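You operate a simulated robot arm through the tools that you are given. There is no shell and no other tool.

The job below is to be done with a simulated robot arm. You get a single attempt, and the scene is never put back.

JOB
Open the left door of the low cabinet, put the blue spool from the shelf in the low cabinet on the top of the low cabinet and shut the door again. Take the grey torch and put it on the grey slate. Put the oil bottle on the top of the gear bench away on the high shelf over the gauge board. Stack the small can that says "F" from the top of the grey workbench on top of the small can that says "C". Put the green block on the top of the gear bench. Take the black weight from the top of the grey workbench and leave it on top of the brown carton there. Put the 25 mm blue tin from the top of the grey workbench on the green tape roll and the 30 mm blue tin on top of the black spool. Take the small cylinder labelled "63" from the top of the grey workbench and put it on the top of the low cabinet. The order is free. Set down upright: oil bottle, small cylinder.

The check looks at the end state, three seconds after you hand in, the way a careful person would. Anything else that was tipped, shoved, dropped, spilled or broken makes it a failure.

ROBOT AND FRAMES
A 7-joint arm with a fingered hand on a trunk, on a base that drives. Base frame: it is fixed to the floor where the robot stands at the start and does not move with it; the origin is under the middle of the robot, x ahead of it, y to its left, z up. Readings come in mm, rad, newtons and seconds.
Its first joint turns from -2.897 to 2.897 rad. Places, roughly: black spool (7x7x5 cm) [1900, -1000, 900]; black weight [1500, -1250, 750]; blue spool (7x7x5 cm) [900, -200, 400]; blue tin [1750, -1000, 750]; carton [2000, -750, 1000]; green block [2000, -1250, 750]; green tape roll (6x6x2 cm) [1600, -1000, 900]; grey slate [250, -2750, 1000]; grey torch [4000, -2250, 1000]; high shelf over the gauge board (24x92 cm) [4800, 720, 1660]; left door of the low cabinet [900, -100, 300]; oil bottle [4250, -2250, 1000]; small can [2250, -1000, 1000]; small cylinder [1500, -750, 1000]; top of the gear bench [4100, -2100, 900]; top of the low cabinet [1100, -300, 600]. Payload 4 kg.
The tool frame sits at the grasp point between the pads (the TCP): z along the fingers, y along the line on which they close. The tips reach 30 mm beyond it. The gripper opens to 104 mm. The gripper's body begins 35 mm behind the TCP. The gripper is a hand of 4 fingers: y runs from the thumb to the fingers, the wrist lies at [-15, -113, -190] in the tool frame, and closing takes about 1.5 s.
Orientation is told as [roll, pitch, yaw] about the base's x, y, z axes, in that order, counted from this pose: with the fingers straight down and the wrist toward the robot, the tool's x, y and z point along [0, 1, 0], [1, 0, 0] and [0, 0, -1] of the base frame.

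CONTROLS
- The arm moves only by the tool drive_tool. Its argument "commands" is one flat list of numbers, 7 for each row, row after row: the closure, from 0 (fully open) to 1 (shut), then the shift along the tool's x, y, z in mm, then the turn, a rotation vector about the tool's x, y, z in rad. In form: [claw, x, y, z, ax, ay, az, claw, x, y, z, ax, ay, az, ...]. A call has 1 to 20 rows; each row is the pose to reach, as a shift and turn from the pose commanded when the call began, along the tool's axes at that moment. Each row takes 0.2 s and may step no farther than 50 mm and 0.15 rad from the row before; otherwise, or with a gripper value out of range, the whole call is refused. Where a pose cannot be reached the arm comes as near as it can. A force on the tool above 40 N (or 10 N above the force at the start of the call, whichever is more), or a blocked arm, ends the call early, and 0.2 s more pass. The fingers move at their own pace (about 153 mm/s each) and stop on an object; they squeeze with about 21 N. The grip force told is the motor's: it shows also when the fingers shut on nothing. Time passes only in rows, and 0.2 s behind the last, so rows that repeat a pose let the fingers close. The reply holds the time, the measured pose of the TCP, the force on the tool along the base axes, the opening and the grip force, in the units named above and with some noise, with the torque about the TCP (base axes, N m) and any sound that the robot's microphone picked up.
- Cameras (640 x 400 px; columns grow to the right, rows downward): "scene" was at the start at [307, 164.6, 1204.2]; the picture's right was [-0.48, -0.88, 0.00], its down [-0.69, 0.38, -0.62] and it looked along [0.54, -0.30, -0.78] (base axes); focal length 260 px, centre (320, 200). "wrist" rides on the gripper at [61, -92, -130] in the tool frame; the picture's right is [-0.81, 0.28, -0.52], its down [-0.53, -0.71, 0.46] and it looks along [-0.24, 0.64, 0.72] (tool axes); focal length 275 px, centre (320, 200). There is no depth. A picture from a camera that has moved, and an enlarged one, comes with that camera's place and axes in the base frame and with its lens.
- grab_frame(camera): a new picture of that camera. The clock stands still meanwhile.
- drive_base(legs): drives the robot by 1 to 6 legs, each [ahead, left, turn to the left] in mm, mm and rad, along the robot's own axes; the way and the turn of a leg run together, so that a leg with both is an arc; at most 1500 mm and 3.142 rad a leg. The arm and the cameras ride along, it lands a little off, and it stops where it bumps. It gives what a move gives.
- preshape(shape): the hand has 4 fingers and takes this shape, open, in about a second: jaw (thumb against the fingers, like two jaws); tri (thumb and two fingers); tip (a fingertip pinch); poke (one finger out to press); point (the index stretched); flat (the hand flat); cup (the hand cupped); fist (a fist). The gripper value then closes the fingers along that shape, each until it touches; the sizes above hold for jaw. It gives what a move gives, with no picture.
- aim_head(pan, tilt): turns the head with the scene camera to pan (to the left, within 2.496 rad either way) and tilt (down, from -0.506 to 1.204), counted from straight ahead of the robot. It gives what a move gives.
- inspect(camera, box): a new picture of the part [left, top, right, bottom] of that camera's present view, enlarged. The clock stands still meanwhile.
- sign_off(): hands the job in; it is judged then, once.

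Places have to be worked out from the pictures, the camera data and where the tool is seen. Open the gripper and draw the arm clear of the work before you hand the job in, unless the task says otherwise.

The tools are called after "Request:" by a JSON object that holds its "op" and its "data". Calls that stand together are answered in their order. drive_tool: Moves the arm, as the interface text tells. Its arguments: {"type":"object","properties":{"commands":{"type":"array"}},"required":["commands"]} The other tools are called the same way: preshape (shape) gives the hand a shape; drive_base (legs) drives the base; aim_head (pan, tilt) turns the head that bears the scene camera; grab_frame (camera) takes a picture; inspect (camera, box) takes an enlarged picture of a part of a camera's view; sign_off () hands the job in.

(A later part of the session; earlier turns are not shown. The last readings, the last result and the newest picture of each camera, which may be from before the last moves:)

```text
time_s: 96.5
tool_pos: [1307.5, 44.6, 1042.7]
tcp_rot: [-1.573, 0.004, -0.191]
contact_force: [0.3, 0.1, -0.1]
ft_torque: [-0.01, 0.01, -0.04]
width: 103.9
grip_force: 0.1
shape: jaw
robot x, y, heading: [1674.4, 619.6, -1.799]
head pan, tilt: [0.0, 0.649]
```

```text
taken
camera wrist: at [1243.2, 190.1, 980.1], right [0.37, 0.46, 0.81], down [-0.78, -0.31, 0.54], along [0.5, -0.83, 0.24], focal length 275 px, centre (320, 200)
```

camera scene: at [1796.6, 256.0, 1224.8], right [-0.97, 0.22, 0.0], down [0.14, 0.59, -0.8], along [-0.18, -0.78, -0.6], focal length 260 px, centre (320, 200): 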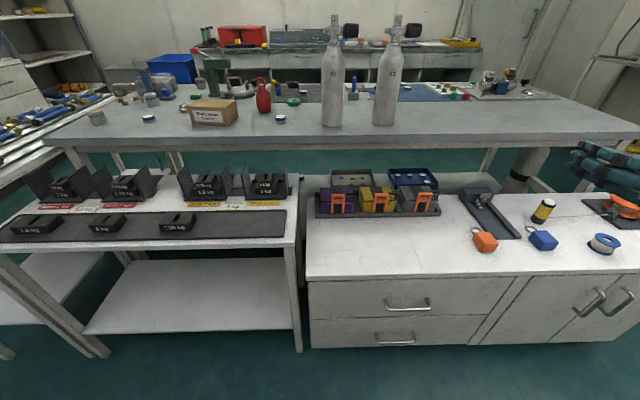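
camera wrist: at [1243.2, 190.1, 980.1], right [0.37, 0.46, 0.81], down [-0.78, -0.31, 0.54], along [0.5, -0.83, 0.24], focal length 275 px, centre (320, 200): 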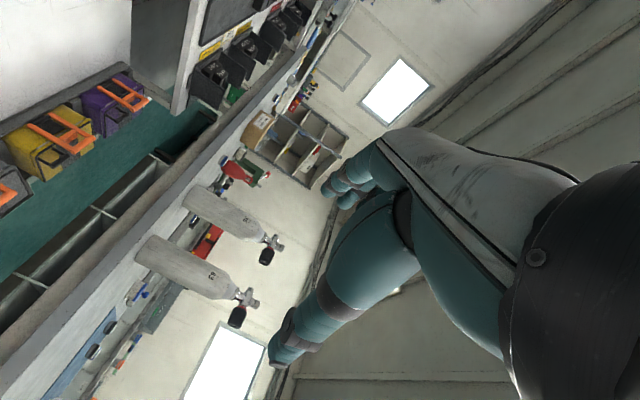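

I now place cylinder 63's axis at about (1334, -648), its foot at z≈862. I drive ahead 320 and left 150 to bring it in reach.

Request:
{"op": "drive_base", "data": {"legs": [[0, 150, 0], [320, 0, 0]]}}

Request:
{"op": "grab_frame", "data": {"camera": "scene"}}

Request:
{"op": "grab_frame", "data": {"camera": "wrist"}}

```text
time_s: 99.6
tool_pos: [1383.8, -301.6, 1040.5]
tcp_rot: [-1.572, 0.005, -0.189]
contact_force: [-0.5, -0.2, -0.4]
ft_torque: [-0.01, 0.0, 0.01]
width: 103.6
grip_force: 0.1
shape: jaw
robot x, y, heading: [1749.4, 269.1, -1.794]
head pan, tilt: [0.0, 0.649]
```

```text
taken
camera scene: at [1871.6, -89.9, 1224.8], right [-0.97, 0.22, 0.0], down [0.13, 0.59, -0.8], along [-0.18, -0.78, -0.6], focal length 260 px, centre (320, 200)
```

scene: 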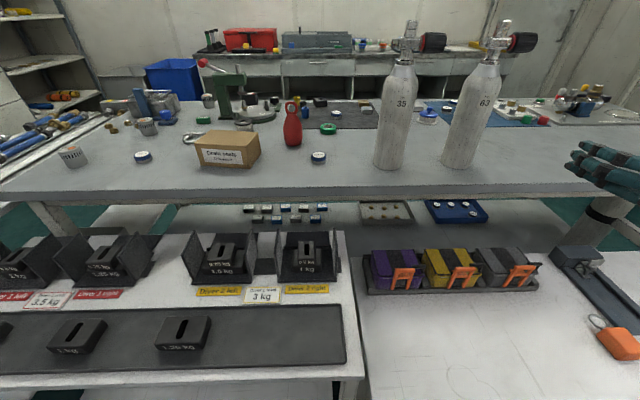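

```text
taken
camera wrist: at [1318.2, -156.0, 980.1], right [0.37, 0.46, 0.81], down [-0.78, -0.31, 0.54], along [0.5, -0.83, 0.24], focal length 275 px, centre (320, 200)
```

wrist: 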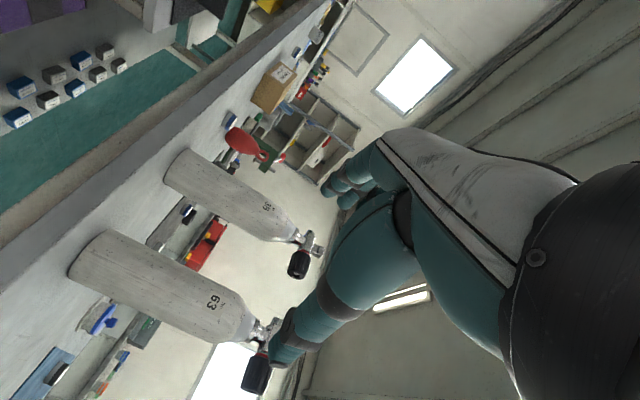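

The cylinder is about 348 mm ahead of the TCP and 15 mm to the left. I advance to 120 mm short of it and check the alignment.

Request:
{"op": "drive_tool", "data": {"commands": [0, 5, 5, 45, 0, 0, 0, 0, 10, 10, 90, 0, 0, 0, 0, 15, 15, 135, 0, 0, 0, 0, 15, 15, 180, 0, 0, 0, 0, 15, 15, 225, 0, 0, 0, 0, 15, 15, 225, 0, 0, 0]}}

Request:
{"op": "grab_frame", "data": {"camera": "scene"}}

Request:
{"op": "grab_frame", "data": {"camera": "wrist"}}

```text
time_s: 101.0
tool_pos: [1354.6, -525.1, 1027.9]
tcp_rot: [-1.57, 0.005, -0.188]
contact_force: [0.2, -0.5, -0.4]
ft_torque: [0.0, -0.04, 0.03]
width: 103.9
grip_force: 0.0
shape: jaw
robot x, y, heading: [1749.1, 275.5, -1.796]
head pan, tilt: [0.0, 0.649]
```

```text
taken
camera scene: at [1871.7, -89.9, 1224.8], right [-0.97, 0.22, 0.0], down [0.13, 0.59, -0.8], along [-0.18, -0.78, -0.6], focal length 260 px, centre (320, 200)
```

scene: 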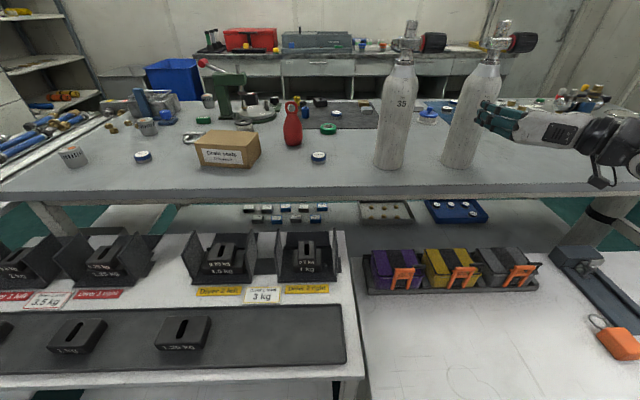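

```text
taken
camera wrist: at [1289.8, -380.8, 966.0], right [0.37, 0.46, 0.81], down [-0.78, -0.31, 0.54], along [0.5, -0.83, 0.24], focal length 275 px, centre (320, 200)
```

wrist: 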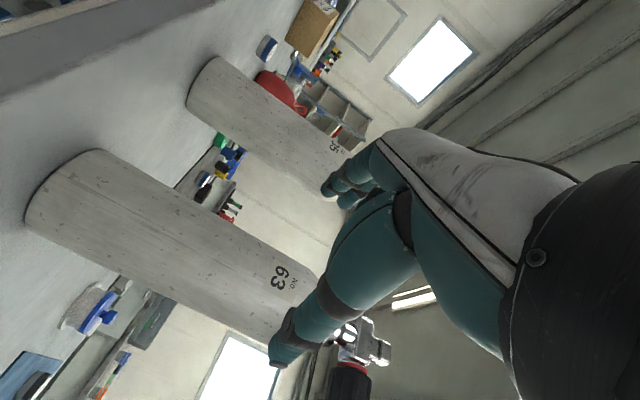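

Alignment looks right (axis at about (1331, -646)). I advance until the palm is about 5 mm off the cylinder.

Request:
{"op": "drive_tool", "data": {"commands": [0, 0, 0, 30, 0, 0, 0, 0, 0, 0, 60, 0, 0, 0, 0, 0, 0, 85, 0, 0, 0, 0, 0, 0, 100, 0, 0, 0, 0, 0, 0, 109, 0, 0, 0, 0, 0, 0, 109, 0, 0, 0]}}

Request:
{"op": "inspect", "data": {"camera": "scene", "box": [400, 20, 640, 200]}}

Request:
{"op": "grab_frame", "data": {"camera": "wrist"}}

```text
time_s: 102.4
tool_pos: [1335.6, -632.9, 1027.3]
tcp_rot: [-1.572, 0.007, -0.19]
contact_force: [-0.2, -0.2, -0.1]
ft_torque: [0.01, 0.0, 0.0]
width: 103.9
grip_force: 0.0
shape: jaw
robot x, y, heading: [1750.0, 273.6, -1.791]
head pan, tilt: [0.0, 0.649]
```

```text
2.22 times, centred on (520, 110) of scene
camera zoom: at [1871.6, -89.9, 1224.8], right [-0.97, 0.22, 0.0], down [0.13, 0.59, -0.8], along [-0.18, -0.78, -0.6], focal length 577 px, centre (-124, 400)
```

zoom: 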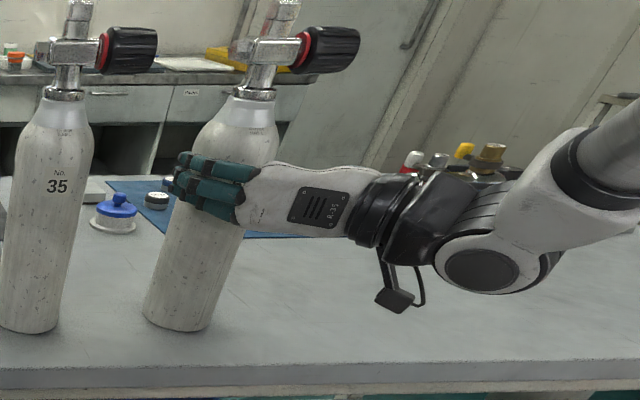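

```text
taken
camera wrist: at [1270.6, -487.4, 965.5], right [0.37, 0.46, 0.81], down [-0.78, -0.31, 0.54], along [0.5, -0.83, 0.24], focal length 275 px, centre (320, 200)
```

wrist: 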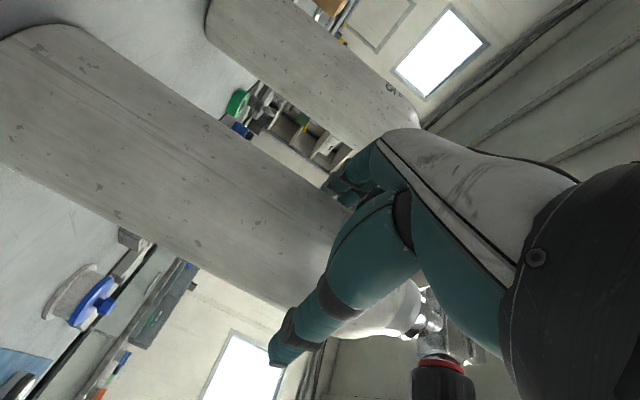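

The hand surrounds the upper body of cylinder 63. I close the fingers.

Request:
{"op": "drive_tool", "data": {"commands": [0.2, 0, 0, 0, 0, 0, 0, 0.5, 0, 0, 0, 0, 0, 0, 1, 0, 0, 0, 0, 0, 0, 1, 0, 0, 0, 0, 0, 0, 1, 0, 0, 0, 0, 0, 0, 1, 0, 0, 0, 0, 0, 0, 1, 0, 0, 0, 0, 0, 0]}}

Request:
{"op": "drive_tool", "data": {"commands": [1, -4, 0, 0, 0, 0, 0, 1, -10, 0, 0, 0, 0, 0, 1, -16, 0, 0, 0, 0, 0, 1, -20, 0, 0, 0, 0, 0, 1, -20, 0, 0, 0, 0, 0]}}

Request:
{"op": "inspect", "data": {"camera": "scene", "box": [400, 20, 640, 200]}}

```text
time_s: 104.0
tool_pos: [1336.3, -632.1, 1026.3]
tcp_rot: [-1.572, 0.005, -0.188]
contact_force: [0.3, -1.2, -0.6]
ft_torque: [0.01, 0.15, 0.03]
width: 75.0
grip_force: 21.0
shape: jaw
robot x, y, heading: [1748.4, 271.8, -1.793]
head pan, tilt: [0.0, 0.649]
```

```text
time_s: 105.2
tool_pos: [1335.7, -632.4, 1045.6]
tcp_rot: [-1.57, 0.006, -0.188]
contact_force: [0.2, -0.1, -13.2]
ft_torque: [0.36, 0.01, -0.03]
width: 74.2
grip_force: 21.0
shape: jaw
robot x, y, heading: [1750.9, 273.9, -1.799]
head pan, tilt: [0.0, 0.649]
```

```text
2.22 times, centred on (520, 110) of scene
camera zoom: at [1871.4, -90.4, 1224.7], right [-0.97, 0.22, 0.0], down [0.13, 0.59, -0.8], along [-0.18, -0.78, -0.61], focal length 577 px, centre (-124, 400)
```

zoom: 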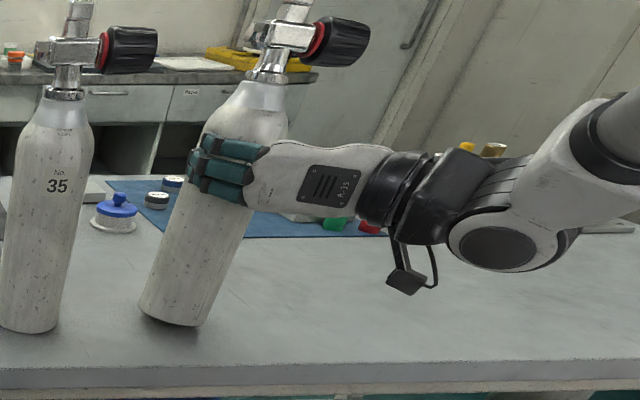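

It lifts at 13 N (about 1.35 kg). I lift 40 mm more and check that it doesn't slip or swing.

Request:
{"op": "drive_tool", "data": {"commands": [1, -10, 0, 0, 0, 0, 0, 1, -20, 0, 0, 0, 0, 0, 1, -30, 0, 0, 0, 0, 0, 1, -40, 0, 0, 0, 0, 0, 1, -40, 0, 0, 0, 0, 0]}}

Request:
{"op": "inspect", "data": {"camera": "scene", "box": [400, 20, 640, 200]}}

Request:
{"op": "grab_frame", "data": {"camera": "wrist"}}

```text
time_s: 106.4
tool_pos: [1336.0, -633.3, 1085.6]
tcp_rot: [-1.572, 0.005, -0.188]
contact_force: [-0.1, -0.3, -12.7]
ft_torque: [0.34, 0.0, -0.02]
width: 74.0
grip_force: 21.0
shape: jaw
robot x, y, heading: [1750.7, 273.2, -1.797]
head pan, tilt: [0.0, 0.649]
```

```text
2.22 times, centred on (520, 110) of scene
camera zoom: at [1871.4, -90.4, 1224.7], right [-0.97, 0.22, 0.0], down [0.13, 0.59, -0.8], along [-0.18, -0.78, -0.61], focal length 577 px, centre (-124, 400)
```

zoom: 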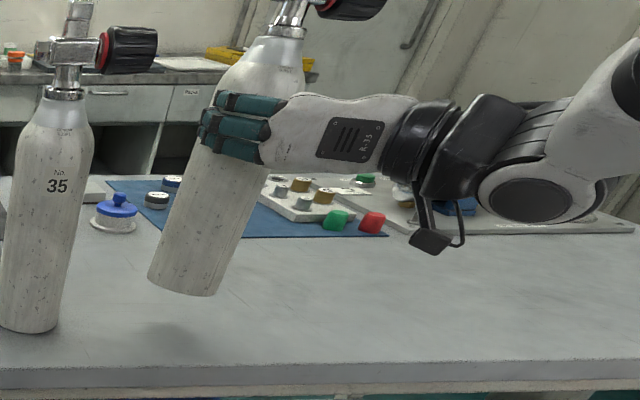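

```text
taken
camera wrist: at [1270.5, -487.4, 1025.0], right [0.37, 0.46, 0.81], down [-0.78, -0.31, 0.54], along [0.5, -0.83, 0.24], focal length 275 px, centre (320, 200)
```

wrist: 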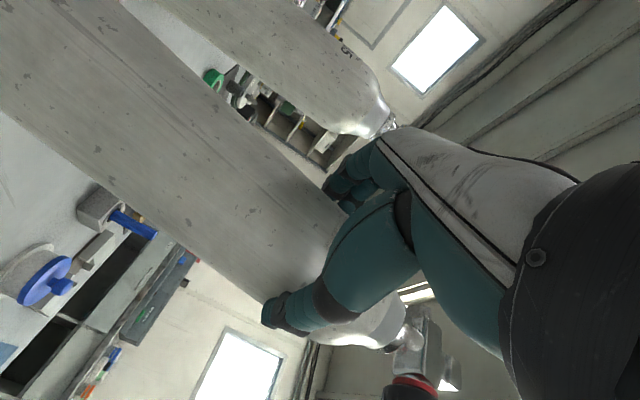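

Held firmly. I drive straight back 385 mm so the cylinder hangs over the free front part of the cabinet top.

Request:
{"op": "drive_base", "data": {"legs": [[-385, 0, 0]]}}

Request:
{"op": "grab_frame", "data": {"camera": "scene"}}

Request:
{"op": "grab_frame", "data": {"camera": "wrist"}}

```text
time_s: 108.8
tool_pos: [1420.8, -259.5, 1085.9]
tcp_rot: [-1.57, 0.006, -0.192]
contact_force: [-0.3, 0.4, -12.6]
ft_torque: [0.35, -0.02, -0.01]
width: 74.2
grip_force: 20.4
shape: jaw
robot x, y, heading: [1832.1, 644.8, -1.799]
head pan, tilt: [0.0, 0.649]
```

```text
taken
camera scene: at [1955.9, 281.4, 1224.7], right [-0.97, 0.23, 0.0], down [0.14, 0.59, -0.8], along [-0.18, -0.78, -0.6], focal length 260 px, centre (320, 200)
```

scene: 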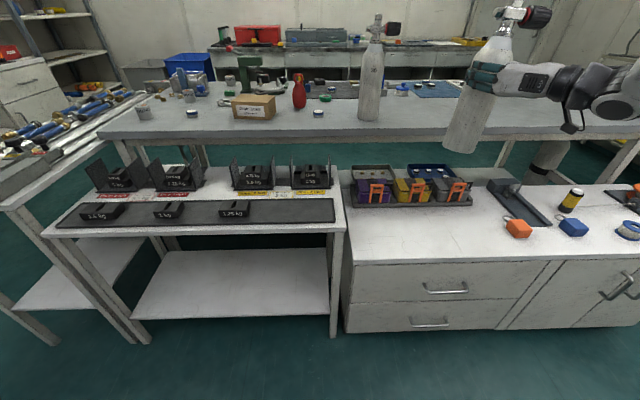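

```text
taken
camera wrist: at [1354.0, -114.1, 1024.9], right [0.37, 0.45, 0.81], down [-0.78, -0.31, 0.54], along [0.5, -0.83, 0.24], focal length 275 px, centre (320, 200)
```

wrist: 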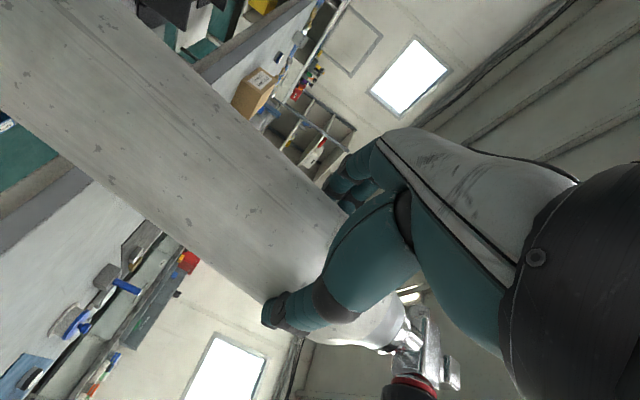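

The cylinder hangs over the free area (axis about w 16). I lower it 315 mm and look before touchdown.

Request:
{"op": "drive_tool", "data": {"commands": [1, 40, 0, 0, 0, 0, 0, 1, 80, 0, 0, 0, 0, 0, 1, 120, 0, 0, 0, 0, 0, 1, 160, 0, 0, 0, 0, 0, 1, 200, 0, 0, 0, 0, 0, 1, 240, 0, 0, 0, 0, 0, 1, 275, 0, 0, 0, 0, 0, 1, 300, 0, 0, 0, 0, 0, 1, 315, 0, 0, 0, 0, 0, 1, 315, 0, 0, 0, 0, 0]}}

Request:
{"op": "inspect", "data": {"camera": "scene", "box": [380, 100, 620, 280]}}

Request:
{"op": "grab_frame", "data": {"camera": "wrist"}}

```text
time_s: 111.0
tool_pos: [1417.8, -259.8, 771.6]
tcp_rot: [-1.57, 0.006, -0.191]
contact_force: [-0.2, -0.6, -11.8]
ft_torque: [0.32, 0.02, 0.03]
width: 74.1
grip_force: 21.2
shape: jaw
robot x, y, heading: [1836.1, 644.0, -1.8]
head pan, tilt: [0.0, 0.649]
```

```text
2.22 times, centred on (500, 190) of scene
camera zoom: at [1955.9, 281.4, 1224.7], right [-0.97, 0.23, 0.0], down [0.14, 0.59, -0.8], along [-0.18, -0.78, -0.6], focal length 577 px, centre (-80, 222)
```

zoom: 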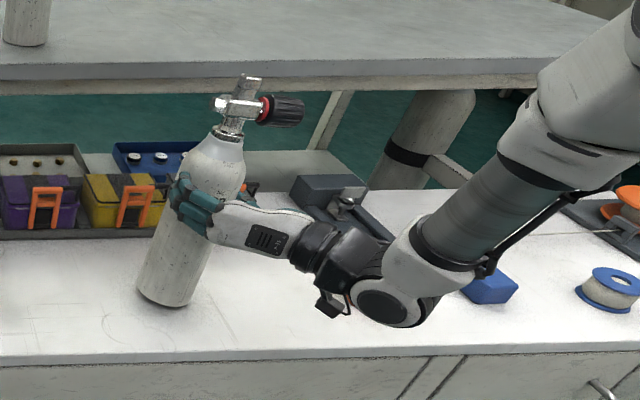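

```text
taken
camera wrist: at [1351.7, -113.7, 710.0], right [0.37, 0.45, 0.81], down [-0.78, -0.31, 0.54], along [0.5, -0.83, 0.24], focal length 275 px, centre (320, 200)
```

wrist: 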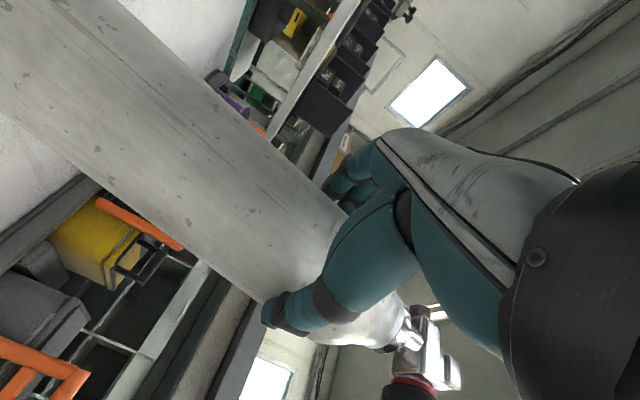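

About 20 mm to go. I lower in small steps until the weight comes off the hand.

Request:
{"op": "drive_tool", "data": {"commands": [1, 5, 0, 0, 0, 0, 0, 1, 10, 0, 0, 0, 0, 0, 1, 15, 0, 0, 0, 0, 0, 1, 18, 0, 0, 0, 0, 0, 1, 18, 0, 0, 0, 0, 0]}}

Request:
{"op": "inspect", "data": {"camera": "scene", "box": [380, 100, 620, 280]}}

```text
time_s: 112.2
tool_pos: [1416.7, -258.8, 756.3]
tcp_rot: [-1.576, 0.005, -0.191]
contact_force: [5.8, 1.8, 25.4]
ft_torque: [-0.77, -0.69, 0.23]
width: 74.8
grip_force: 21.0
shape: jaw
robot x, y, heading: [1836.8, 645.0, -1.798]
head pan, tilt: [0.0, 0.649]
```

```text
2.22 times, centred on (500, 190) of scene
camera zoom: at [1956.8, 282.8, 1225.0], right [-0.97, 0.23, 0.0], down [0.14, 0.59, -0.8], along [-0.18, -0.78, -0.6], focal length 577 px, centre (-80, 222)
```

zoom: 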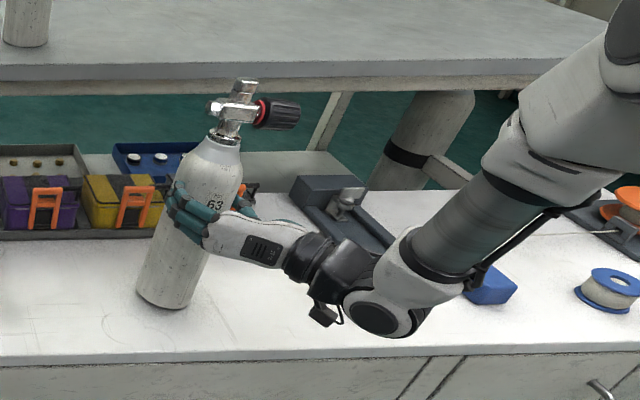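

It is down and pressed. I ease 3 mm up, then open the fingers and draw back along the fingers.

Request:
{"op": "drive_tool", "data": {"commands": [1, -2, 0, 0, 0, 0, 0, 1, -3, 0, 0, 0, 0, 0, 1, -3, 0, 0, 0, 0, 0]}}

Request:
{"op": "drive_tool", "data": {"commands": [0.6, 0, 0, 0, 0, 0, 0, 0.2, 0, 0, 0, 0, 0, 0, 0, 0, 0, 0, 0, 0, 0, 0, 0, 0, 0, 0, 0, 0, 0, 0, 0, 0, 0, 0, 0, 0, 0, 0, 0, 0, 0, 0]}}

Request:
{"op": "inspect", "data": {"camera": "scene", "box": [380, 100, 620, 280]}}

Request:
{"op": "grab_frame", "data": {"camera": "wrist"}}

```text
time_s: 113.0
tool_pos: [1417.7, -259.0, 757.1]
tcp_rot: [-1.572, 0.008, -0.192]
contact_force: [4.3, 0.8, 16.8]
ft_torque: [-0.57, -0.52, 0.18]
width: 74.6
grip_force: 21.4
shape: jaw
robot x, y, heading: [1831.7, 647.4, -1.794]
head pan, tilt: [0.0, 0.649]
```

```text
time_s: 114.4
tool_pos: [1416.3, -259.3, 755.8]
tcp_rot: [-1.569, 0.005, -0.193]
contact_force: [1.7, 1.1, -1.0]
ft_torque: [0.03, 0.04, 0.05]
width: 103.4
grip_force: 0.1
shape: jaw
robot x, y, heading: [1832.6, 643.3, -1.801]
head pan, tilt: [0.0, 0.649]
```

```text
2.22 times, centred on (500, 190) of scene
camera zoom: at [1956.1, 281.8, 1224.8], right [-0.97, 0.23, 0.0], down [0.14, 0.59, -0.8], along [-0.18, -0.78, -0.6], focal length 577 px, centre (-80, 222)
```

zoom: 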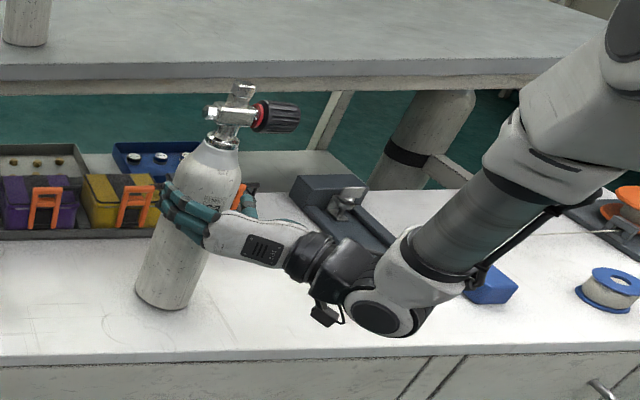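

```text
taken
camera wrist: at [1351.8, -113.3, 694.8], right [0.37, 0.45, 0.81], down [-0.78, -0.31, 0.54], along [0.5, -0.83, 0.24], focal length 275 px, centre (320, 200)
```

wrist: 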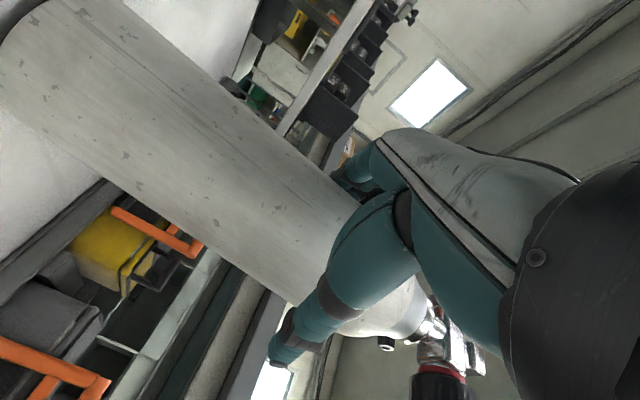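

Released; it seems to stand. I retreat slowly and watch it.

Request:
{"op": "drive_tool", "data": {"commands": [0, 0, 0, -8, 0, 0, 0, 0, 0, 0, -16, 0, 0, 0, 0, 0, 0, -25, 0, 0, 0, 0, 0, 0, -25, 0, 0, 0]}}

Request:
{"op": "inspect", "data": {"camera": "scene", "box": [380, 100, 620, 280]}}

```text
time_s: 115.4
tool_pos: [1422.0, -234.2, 756.9]
tcp_rot: [-1.57, 0.007, -0.191]
contact_force: [2.0, -0.1, -0.3]
ft_torque: [0.03, 0.02, -0.01]
width: 103.6
grip_force: 0.0
shape: jaw
robot x, y, heading: [1834.5, 648.1, -1.799]
head pan, tilt: [0.0, 0.649]
```

```text
2.22 times, centred on (500, 190) of scene
camera zoom: at [1956.2, 281.8, 1224.8], right [-0.97, 0.23, 0.0], down [0.14, 0.59, -0.8], along [-0.18, -0.78, -0.6], focal length 577 px, centre (-80, 222)
```

zoom: 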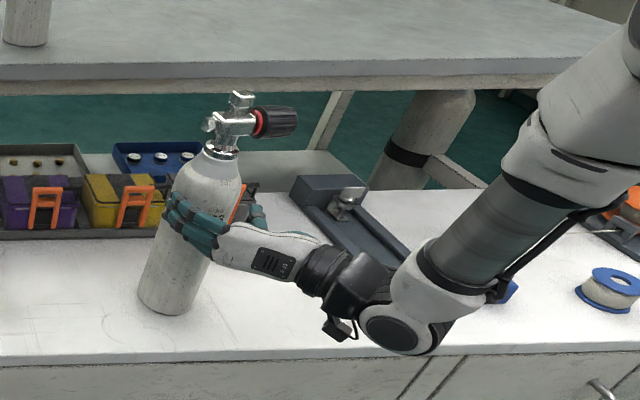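

A steady 2 N sideways means the cylinder touches the finger on the left side. I shift the hand 8 mm left to relieve it and check.

Request:
{"op": "drive_tool", "data": {"commands": [0, 0, 3, 0, 0, 0, 0, 0, 0, 6, 0, 0, 0, 0, 0, 0, 9, 0, 0, 0, 0, 0, 0, 9, 0, 0, 0, 0]}}

Request:
{"op": "inspect", "data": {"camera": "wrist", "box": [0, 0, 640, 400]}}

Request:
{"op": "inspect", "data": {"camera": "scene", "box": [380, 100, 620, 280]}}

```text
time_s: 116.4
tool_pos: [1430.6, -235.9, 756.9]
tcp_rot: [-1.571, 0.006, -0.191]
contact_force: [-0.2, 0.0, -0.2]
ft_torque: [0.03, 0.02, 0.0]
width: 103.9
grip_force: 0.1
shape: jaw
robot x, y, heading: [1837.6, 644.4, -1.801]
head pan, tilt: [0.0, 0.649]
```

```text
1.00 times, centred on (320, 200) of wrist (not enlarged: the box is as wide or as high as the picture)
camera zoom: at [1365.8, -90.7, 695.3], right [0.37, 0.46, 0.81], down [-0.78, -0.31, 0.54], along [0.5, -0.83, 0.24], focal length 275 px, centre (320, 200)
```

zoom: 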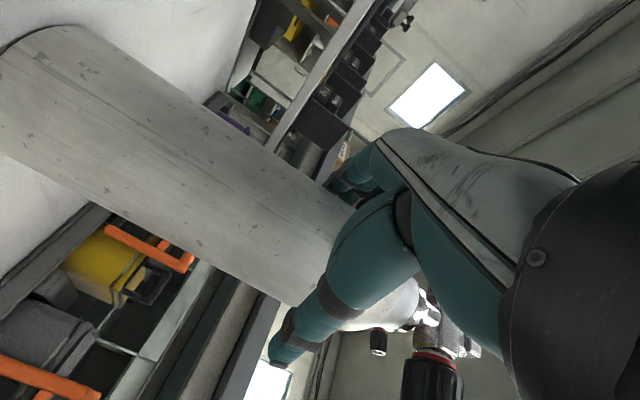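

```text
2.22 times, centred on (500, 190) of scene
camera zoom: at [1956.1, 281.8, 1224.8], right [-0.97, 0.23, 0.0], down [0.14, 0.59, -0.8], along [-0.18, -0.78, -0.6], focal length 577 px, centre (-80, 222)
```

zoom: 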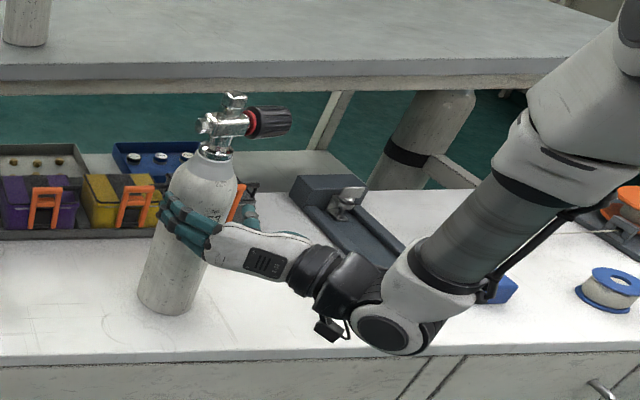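

The force is gone and the cylinder has settled upright. I withdraw along the fingers.

Request:
{"op": "drive_tool", "data": {"commands": [0, 0, 0, -15, 0, 0, 0, 0, 0, 0, -30, 0, 0, 0, 0, 0, 0, -45, 0, 0, 0, 0, 0, 0, -65, 0, 0, 0, 0, 0, 0, -90, 0, 0, 0, 0, 0, 0, -120, 0, 0, 0, 0, 0, 0, -150, 0, 0, 0, 0, 0, 0, -150, 0, 0, 0]}}

Request:
{"op": "grab_frame", "data": {"camera": "scene"}}

Request:
{"op": "grab_frame", "data": {"camera": "wrist"}}

```text
time_s: 118.2
tool_pos: [1460.8, -89.7, 757.4]
tcp_rot: [-1.572, 0.007, -0.193]
contact_force: [0.7, 1.0, 0.3]
ft_torque: [0.01, 0.04, -0.02]
width: 103.7
grip_force: 0.1
shape: jaw
robot x, y, heading: [1831.4, 644.1, -1.795]
head pan, tilt: [0.0, 0.649]
```

```text
taken
camera scene: at [1956.1, 281.9, 1224.8], right [-0.97, 0.23, 0.0], down [0.14, 0.59, -0.8], along [-0.18, -0.78, -0.6], focal length 260 px, centre (320, 200)
```

scene: 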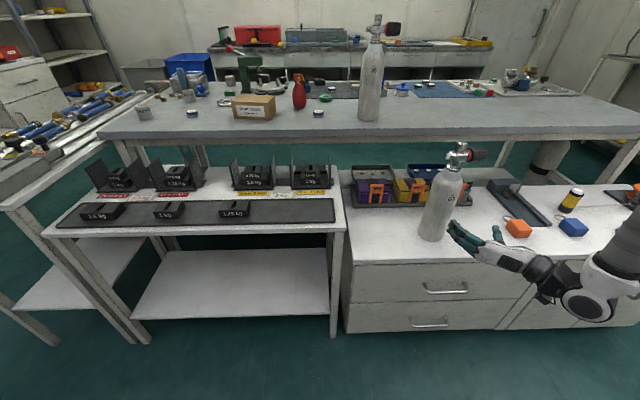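

```text
taken
camera wrist: at [1395.5, 55.8, 695.4], right [0.37, 0.46, 0.81], down [-0.78, -0.31, 0.54], along [0.5, -0.83, 0.24], focal length 275 px, centre (320, 200)
```

wrist: 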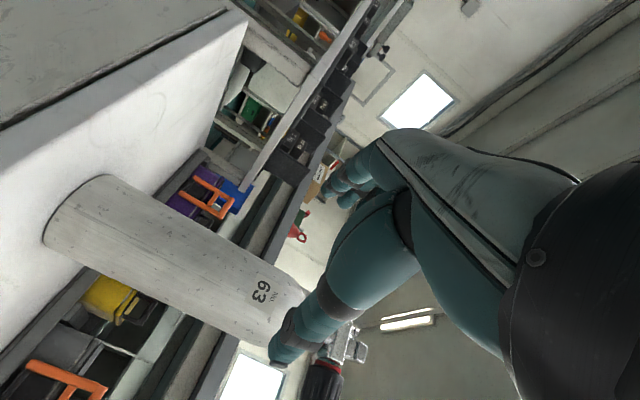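

Cylinder 63 stands on the cabinet. Now I study the workbench items with enlarged views.

Request:
{"op": "inspect", "data": {"camera": "scene", "box": [120, 50, 280, 150]}}

Request:
{"op": "inspect", "data": {"camera": "scene", "box": [270, 50, 430, 150]}}

Request:
{"op": "inspect", "data": {"camera": "scene", "box": [400, 30, 580, 140]}}

Request:
{"op": "inspect", "data": {"camera": "scene", "box": [0, 40, 160, 150]}}

```text
4.00 times, centred on (200, 100) of scene
camera zoom: at [1956.1, 281.9, 1224.8], right [-0.97, 0.23, 0.0], down [0.14, 0.59, -0.8], along [-0.18, -0.78, -0.6], focal length 1039 px, centre (800, 600)
```

zoom: 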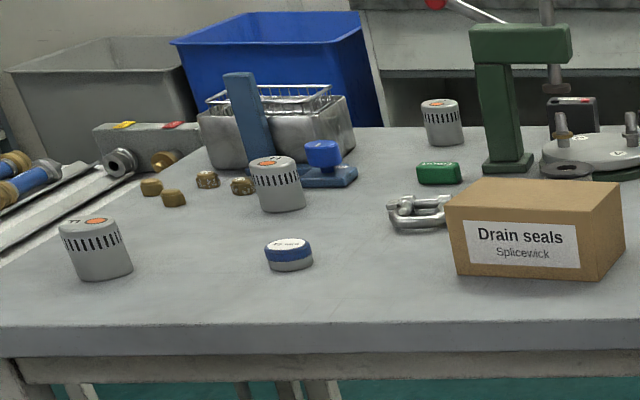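

```text
4.00 times, centred on (350, 100) of scene
camera zoom: at [1956.1, 281.9, 1224.8], right [-0.97, 0.23, 0.0], down [0.14, 0.59, -0.8], along [-0.18, -0.78, -0.6], focal length 1039 px, centre (200, 600)
```

zoom: 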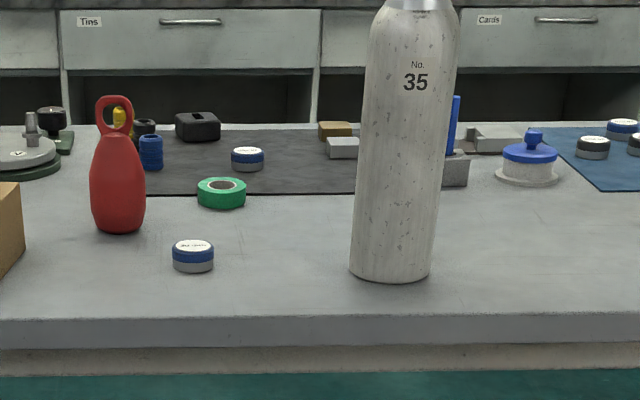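

```text
3.56 times, centred on (490, 85) of scene
camera zoom: at [1956.1, 281.9, 1224.8], right [-0.97, 0.23, 0.0], down [0.14, 0.59, -0.8], along [-0.18, -0.78, -0.6], focal length 923 px, centre (-284, 609)
```

zoom: 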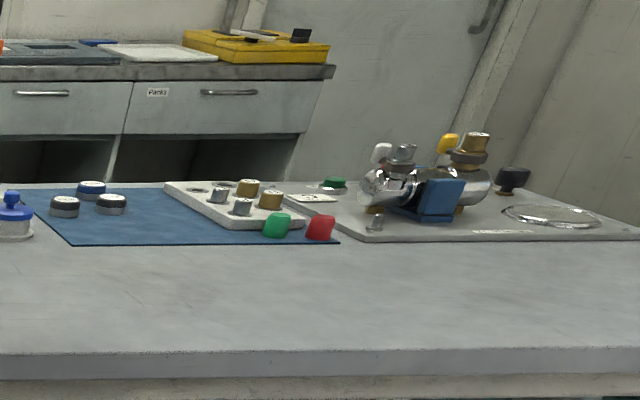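

```text
3.64 times, centred on (80, 95) of scene
camera zoom: at [1956.1, 281.9, 1224.8], right [-0.97, 0.23, 0.0], down [0.14, 0.59, -0.8], along [-0.18, -0.78, -0.6], focal length 944 px, centre (1193, 582)
```

zoom: 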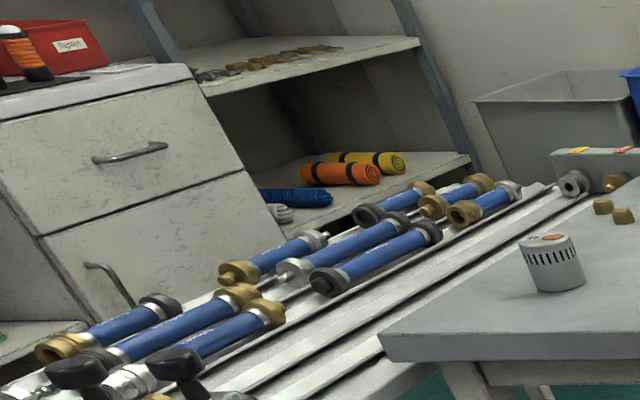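

All items for the bench can be told apart roughly; the far-side ones need the right-hand aisle. I fold the hand back to a compact fingers-down pose before driving round.

Request:
{"op": "drive_tool", "data": {"commands": [0, -18.3, 0, -12.4, 0.0756, 0.0756, 0.0756, 0, -36.6, 0, -24.8, 0.1511, 0.1511, 0.1511, 0, -55, 0, -37, 0.2267, 0.2267, 0.2267, 0, -73, 0, -50, 0.3023, 0.3023, 0.3023, 0, -91.5, 0, -62, 0.3779, 0.3779, 0.3779, 0, -110, 0, -75, 0.4534, 0.4534, 0.4534, 0, -128, 0, -87, 0.529, 0.529, 0.529, 0, -146.5, 0, -99.5, 0.6046, 0.6046, 0.6046, 0, -165, 0, -112, 0.6802, 0.6802, 0.6802, 0, -183, 0, -124, 0.7557, 0.7557, 0.7557, 0, -201, 0, -137, 0.8313, 0.8313, 0.8313, 0, -220, 0, -149, 0.9069, 0.9069, 0.9069, 0, -238, 0, -162, 0.9825, 0.9825, 0.9825, 0, -256, 0, -174, 1.058, 1.058, 1.058, 0, -275, 0, -186, 1.1336, 1.1336, 1.1336, 0, -293, 0, -199, 1.2092, 1.2092, 1.2092, 0, -293, 0, -199, 1.2092, 1.2092, 1.2092]}}

Request:
{"op": "aim_head", "data": {"pan": 0.9, "tilt": 0.35}}

Request:
{"op": "grab_frame", "data": {"camera": "scene"}}

Request:
{"op": "aim_head", "data": {"pan": 1.7, "tilt": 0.3}}

Request:
{"op": "grab_frame", "data": {"camera": "scene"}}

```text
time_s: 121.8
tool_pos: [1497.4, 107.8, 1050.7]
tcp_rot: [-0.008, 0.0, -1.764]
contact_force: [0.1, 0.9, 0.0]
ft_torque: [0.02, 0.02, 0.02]
width: 103.7
grip_force: 0.0
shape: jaw
out of reach, approached as far as the arm can: row 7, 8, 9, 10, 11, 12, 13, 14, 15
robot x, y, heading: [1836.1, 644.1, -1.796]
head pan, tilt: [0.0, 0.649]
```

```text
time_s: 123.0
tool_pos: [1496.9, 106.9, 1048.6]
tcp_rot: [-0.005, 0.002, -1.763]
contact_force: [-0.5, -0.4, -0.4]
ft_torque: [0.02, -0.01, 0.0]
width: 103.8
grip_force: 0.1
shape: jaw
robot x, y, heading: [1832.5, 642.8, -1.794]
head pan, tilt: [0.901, 0.351]
```

```text
taken
camera scene: at [2033.8, 293.6, 1251.8], right [-0.78, -0.62, 0.0], down [-0.21, 0.27, -0.94], along [0.59, -0.73, -0.34], focal length 260 px, centre (320, 200)
```

scene: 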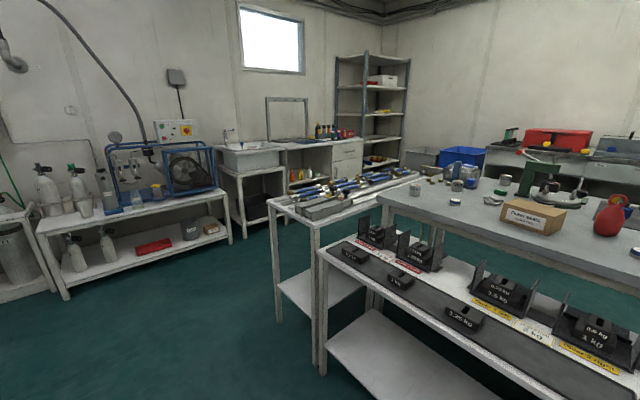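

```text
time_s: 124.1
tool_pos: [1497.6, 106.9, 1050.2]
tcp_rot: [-0.006, 0.0, -1.762]
contact_force: [-0.5, 0.1, -0.4]
ft_torque: [-0.02, -0.02, 0.02]
width: 103.8
grip_force: 0.0
shape: jaw
robot x, y, heading: [1834.2, 644.3, -1.798]
head pan, tilt: [1.7, 0.3]
```

```text
taken
camera scene: at [2068.6, 357.2, 1256.6], right [-0.1, -1.0, 0.0], down [-0.29, 0.03, -0.96], along [0.95, -0.09, -0.3], focal length 260 px, centre (320, 200)
```

scene: 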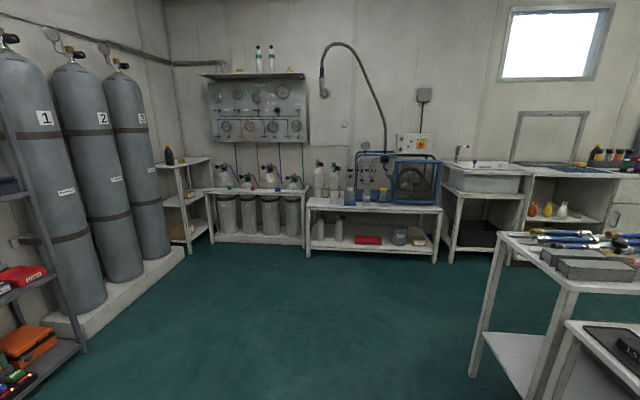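

There is open floor toward the far wall. I enlarge the gauge board shelf and the gear bench before going there.

Request:
{"op": "inspect", "data": {"camera": "scene", "box": [180, 30, 340, 130]}}

Request:
{"op": "inspect", "data": {"camera": "scene", "box": [440, 90, 640, 215]}}

Request:
{"op": "aim_head", "data": {"pan": 1.1, "tilt": 0.25}}

Request:
{"op": "inspect", "data": {"camera": "scene", "box": [280, 80, 440, 180]}}

Request:
{"op": "grab_frame", "data": {"camera": "scene"}}

```text
4.00 times, centred on (260, 80) of scene
camera zoom: at [2068.6, 357.2, 1256.6], right [-0.1, -1.0, 0.0], down [-0.29, 0.03, -0.96], along [0.95, -0.09, -0.3], focal length 1039 px, centre (560, 680)
```

zoom: 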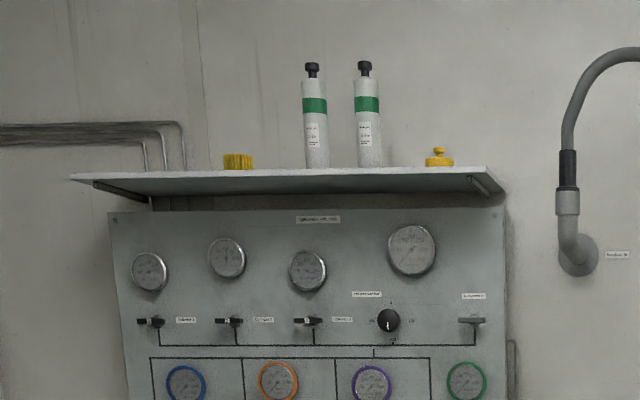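

```text
3.20 times, centred on (540, 152) of scene
camera zoom: at [2068.6, 357.2, 1256.6], right [-0.1, -1.0, 0.0], down [-0.29, 0.03, -0.96], along [0.95, -0.09, -0.3], focal length 831 px, centre (-384, 352)
```

zoom: 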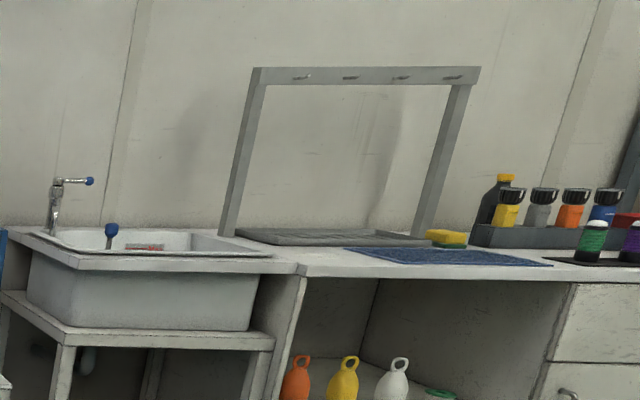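

```text
time_s: 125.1
tool_pos: [1498.4, 106.6, 1049.7]
tcp_rot: [-0.005, 0.0, -1.765]
contact_force: [-0.4, 0.2, -1.3]
ft_torque: [0.0, -0.02, 0.0]
width: 103.7
grip_force: 0.1
shape: jaw
robot x, y, heading: [1836.1, 643.9, -1.795]
head pan, tilt: [1.1, 0.25]
```

```text
4.00 times, centred on (360, 130) of scene
camera zoom: at [2047.3, 306.5, 1261.3], right [-0.64, -0.77, 0.0], down [-0.19, 0.16, -0.97], along [0.74, -0.62, -0.25], focal length 1039 px, centre (160, 480)
```

zoom: 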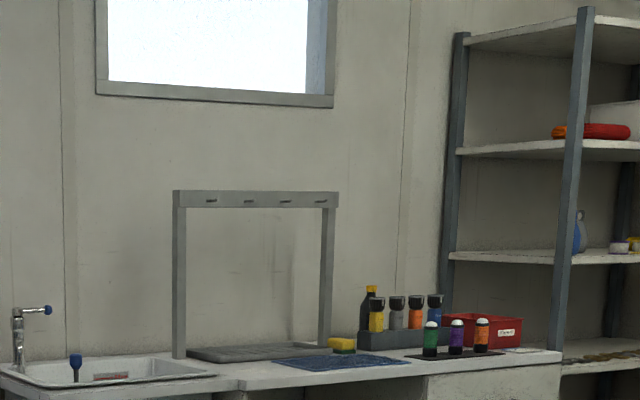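

```text
taken
camera scene: at [2047.3, 306.5, 1261.3], right [-0.64, -0.77, 0.0], down [-0.19, 0.16, -0.97], along [0.74, -0.62, -0.25], focal length 260 px, centre (320, 200)
```

scene: 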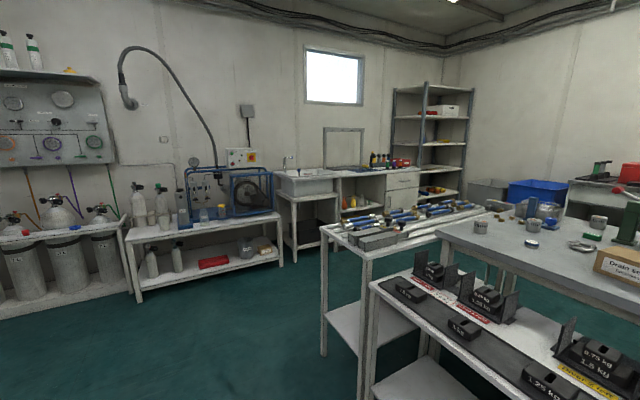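

I recognise torches in a holder and a black bottle on the far bench; I need to be closer. I pull the hand in, turn to face along the room and drive to the open floor at the far end.

Request:
{"op": "drive_tool", "data": {"commands": [0.5, 0, -40, 0, 0, 0, 0, 1, 0, -80, 0, 0, 0, 0, 1, 0, -120, 0, 0, 0, 0, 1, 0, -150, 0, 0, 0, 0, 1, 0, -150, 0, 0, 0, 0]}}

Request:
{"op": "drive_base", "data": {"legs": [[0, 0, 1.597], [1000, 100, 0], [930, 0, 0]]}}

Request:
{"op": "aim_head", "data": {"pan": -0.6, "tilt": 0.35}}

Request:
{"op": "grab_frame", "data": {"camera": "scene"}}

Request:
{"op": "aim_head", "data": {"pan": -1.5, "tilt": 0.5}}

Request:
{"op": "grab_frame", "data": {"camera": "scene"}}

```text
time_s: 126.3
tool_pos: [1488.0, 243.2, 1097.8]
tcp_rot: [-0.007, 0.001, -1.759]
contact_force: [0.6, -0.3, 0.9]
ft_torque: [-0.01, 0.03, 0.01]
width: 0.1
grip_force: 21.1
shape: jaw
out of reach, approached as far as the arm can: row 1, 2, 3, 4, 5
robot x, y, heading: [1832.3, 645.5, -1.798]
head pan, tilt: [1.1, 0.25]
```

```text
time_s: 139.8
tool_pos: [4126.1, -27.7, 1097.6]
tcp_rot: [-0.005, 0.0, -0.196]
contact_force: [-1.1, -0.4, 0.2]
ft_torque: [-0.02, -0.02, 0.02]
width: 0.1
grip_force: 21.0
shape: jaw
robot x, y, heading: [3728.5, 319.8, -0.234]
head pan, tilt: [1.1, 0.25]
```

```text
time_s: 141.6
tool_pos: [4127.4, -25.9, 1097.5]
tcp_rot: [-0.005, 0.0, -0.198]
contact_force: [-0.9, 0.1, 0.4]
ft_torque: [-0.05, 0.01, -0.01]
width: 0.1
grip_force: 21.4
shape: jaw
robot x, y, heading: [3728.7, 321.1, -0.233]
head pan, tilt: [-0.6, 0.351]
```

```text
taken
camera scene: at [4070.7, 392.3, 1251.8], right [-0.74, -0.67, 0.0], down [-0.23, 0.25, -0.94], along [0.63, -0.69, -0.34], focal length 260 px, centre (320, 200)
```

scene: 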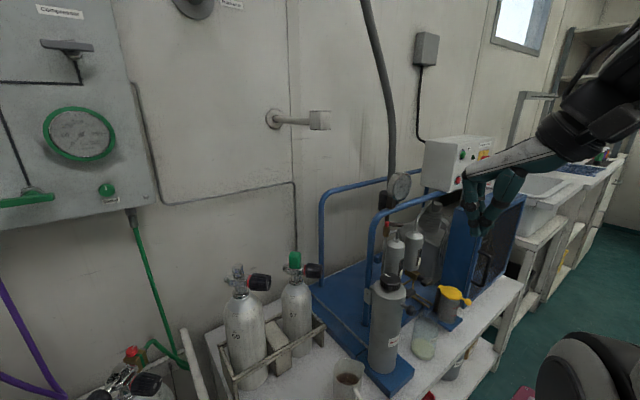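

```text
time_s: 142.8
tool_pos: [4127.6, -27.7, 1096.4]
tcp_rot: [-0.005, 0.001, -0.195]
contact_force: [-0.3, -0.3, 0.0]
ft_torque: [-0.01, 0.01, -0.01]
width: 0.0
grip_force: 21.2
shape: jaw
robot x, y, heading: [3726.7, 321.4, -0.233]
head pan, tilt: [-1.499, 0.499]
```

```text
taken
camera scene: at [3993.5, 371.3, 1238.2], right [-0.99, 0.16, 0.0], down [0.08, 0.47, -0.88], along [-0.14, -0.87, -0.48], focal length 260 px, centre (320, 200)
```

scene: 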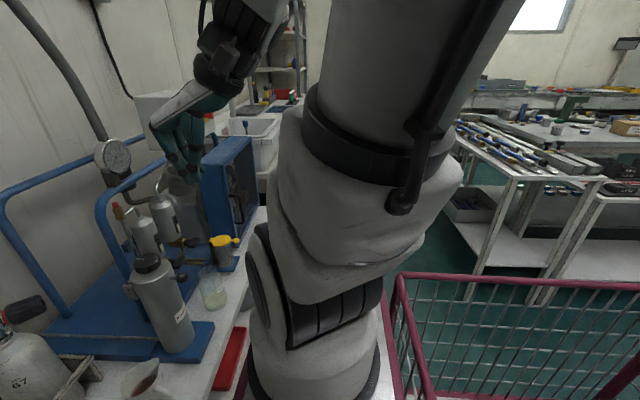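

I ended closer to the compressor table than planned, with the hand above it. I back off 150 mm, straighten the heading and look at the clearances.

Request:
{"op": "drive_base", "data": {"legs": [[-150, 0, 0], [0, 0, 0.033]]}}

Request:
{"op": "aim_head", "data": {"pan": -0.2, "tilt": 1.1}}

Request:
{"op": "grab_frame", "data": {"camera": "scene"}}

Request:
{"op": "aim_head", "data": {"pan": -1.0, "tilt": 0.5}}

Request:
{"op": "grab_frame", "data": {"camera": "scene"}}

Request:
{"op": "aim_head", "data": {"pan": -2.1, "tilt": 0.5}}

Request:
{"op": "grab_frame", "data": {"camera": "scene"}}

```text
time_s: 144.5
tool_pos: [3996.0, 21.3, 1097.8]
tcp_rot: [-0.007, -0.001, -0.163]
contact_force: [-0.8, 0.6, 0.7]
ft_torque: [0.04, 0.03, -0.01]
width: 0.0
grip_force: 21.4
shape: jaw
robot x, y, heading: [3584.5, 357.0, -0.196]
head pan, tilt: [-1.499, 0.499]
```

```text
time_s: 146.0
tool_pos: [3996.2, 21.0, 1095.1]
tcp_rot: [-0.007, 0.001, -0.162]
contact_force: [1.1, -0.5, 0.2]
ft_torque: [0.01, -0.03, -0.02]
width: 0.1
grip_force: 21.1
shape: jaw
robot x, y, heading: [3586.0, 358.8, -0.199]
head pan, tilt: [-0.201, 1.1]
```

```text
taken
camera scene: at [3918.4, 480.0, 1190.5], right [-0.39, -0.92, 0.0], down [-0.82, 0.35, -0.45], along [0.42, -0.18, -0.89], focal length 260 px, centre (320, 200)
```

scene: 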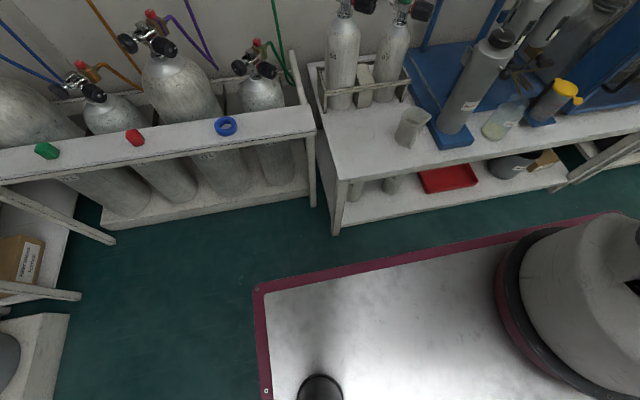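

```text
time_s: 147.1
tool_pos: [3995.5, 20.9, 1098.0]
tcp_rot: [-0.005, 0.0, -0.162]
contact_force: [0.3, -0.5, 0.1]
ft_torque: [-0.01, 0.02, 0.0]
width: 0.0
grip_force: 21.4
shape: jaw
robot x, y, heading: [3584.8, 353.6, -0.196]
head pan, tilt: [-1.0, 0.499]
```

```text
taken
camera scene: at [3893.4, 419.8, 1238.1], right [-0.93, -0.36, 0.0], down [-0.17, 0.45, -0.88], along [0.32, -0.82, -0.48], focal length 260 px, centre (320, 200)
```

scene: 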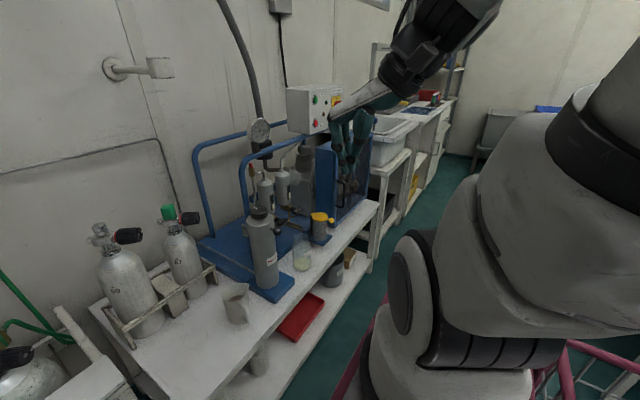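

```text
time_s: 148.4
tool_pos: [3996.0, 20.0, 1096.5]
tcp_rot: [-0.003, -0.001, -0.163]
contact_force: [-0.8, 0.2, 0.3]
ft_torque: [-0.01, -0.01, 0.05]
width: 0.0
grip_force: 21.3
shape: jaw
robot x, y, heading: [3586.3, 359.3, -0.198]
head pan, tilt: [-2.1, 0.499]
```

```text
taken
camera scene: at [3799.8, 436.5, 1238.2], right [-0.75, 0.66, 0.0], down [0.32, 0.36, -0.88], along [-0.58, -0.66, -0.48], focal length 260 px, centre (320, 200)
```

scene: 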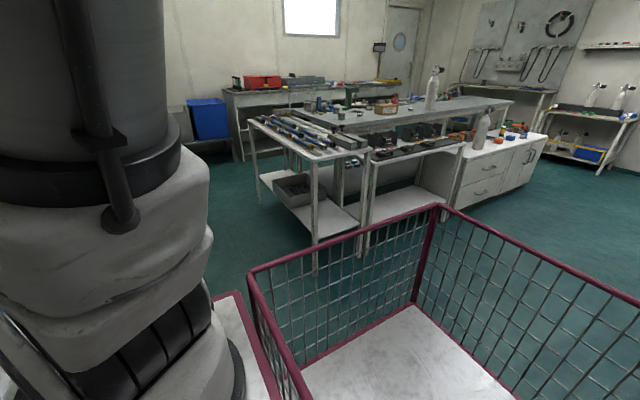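

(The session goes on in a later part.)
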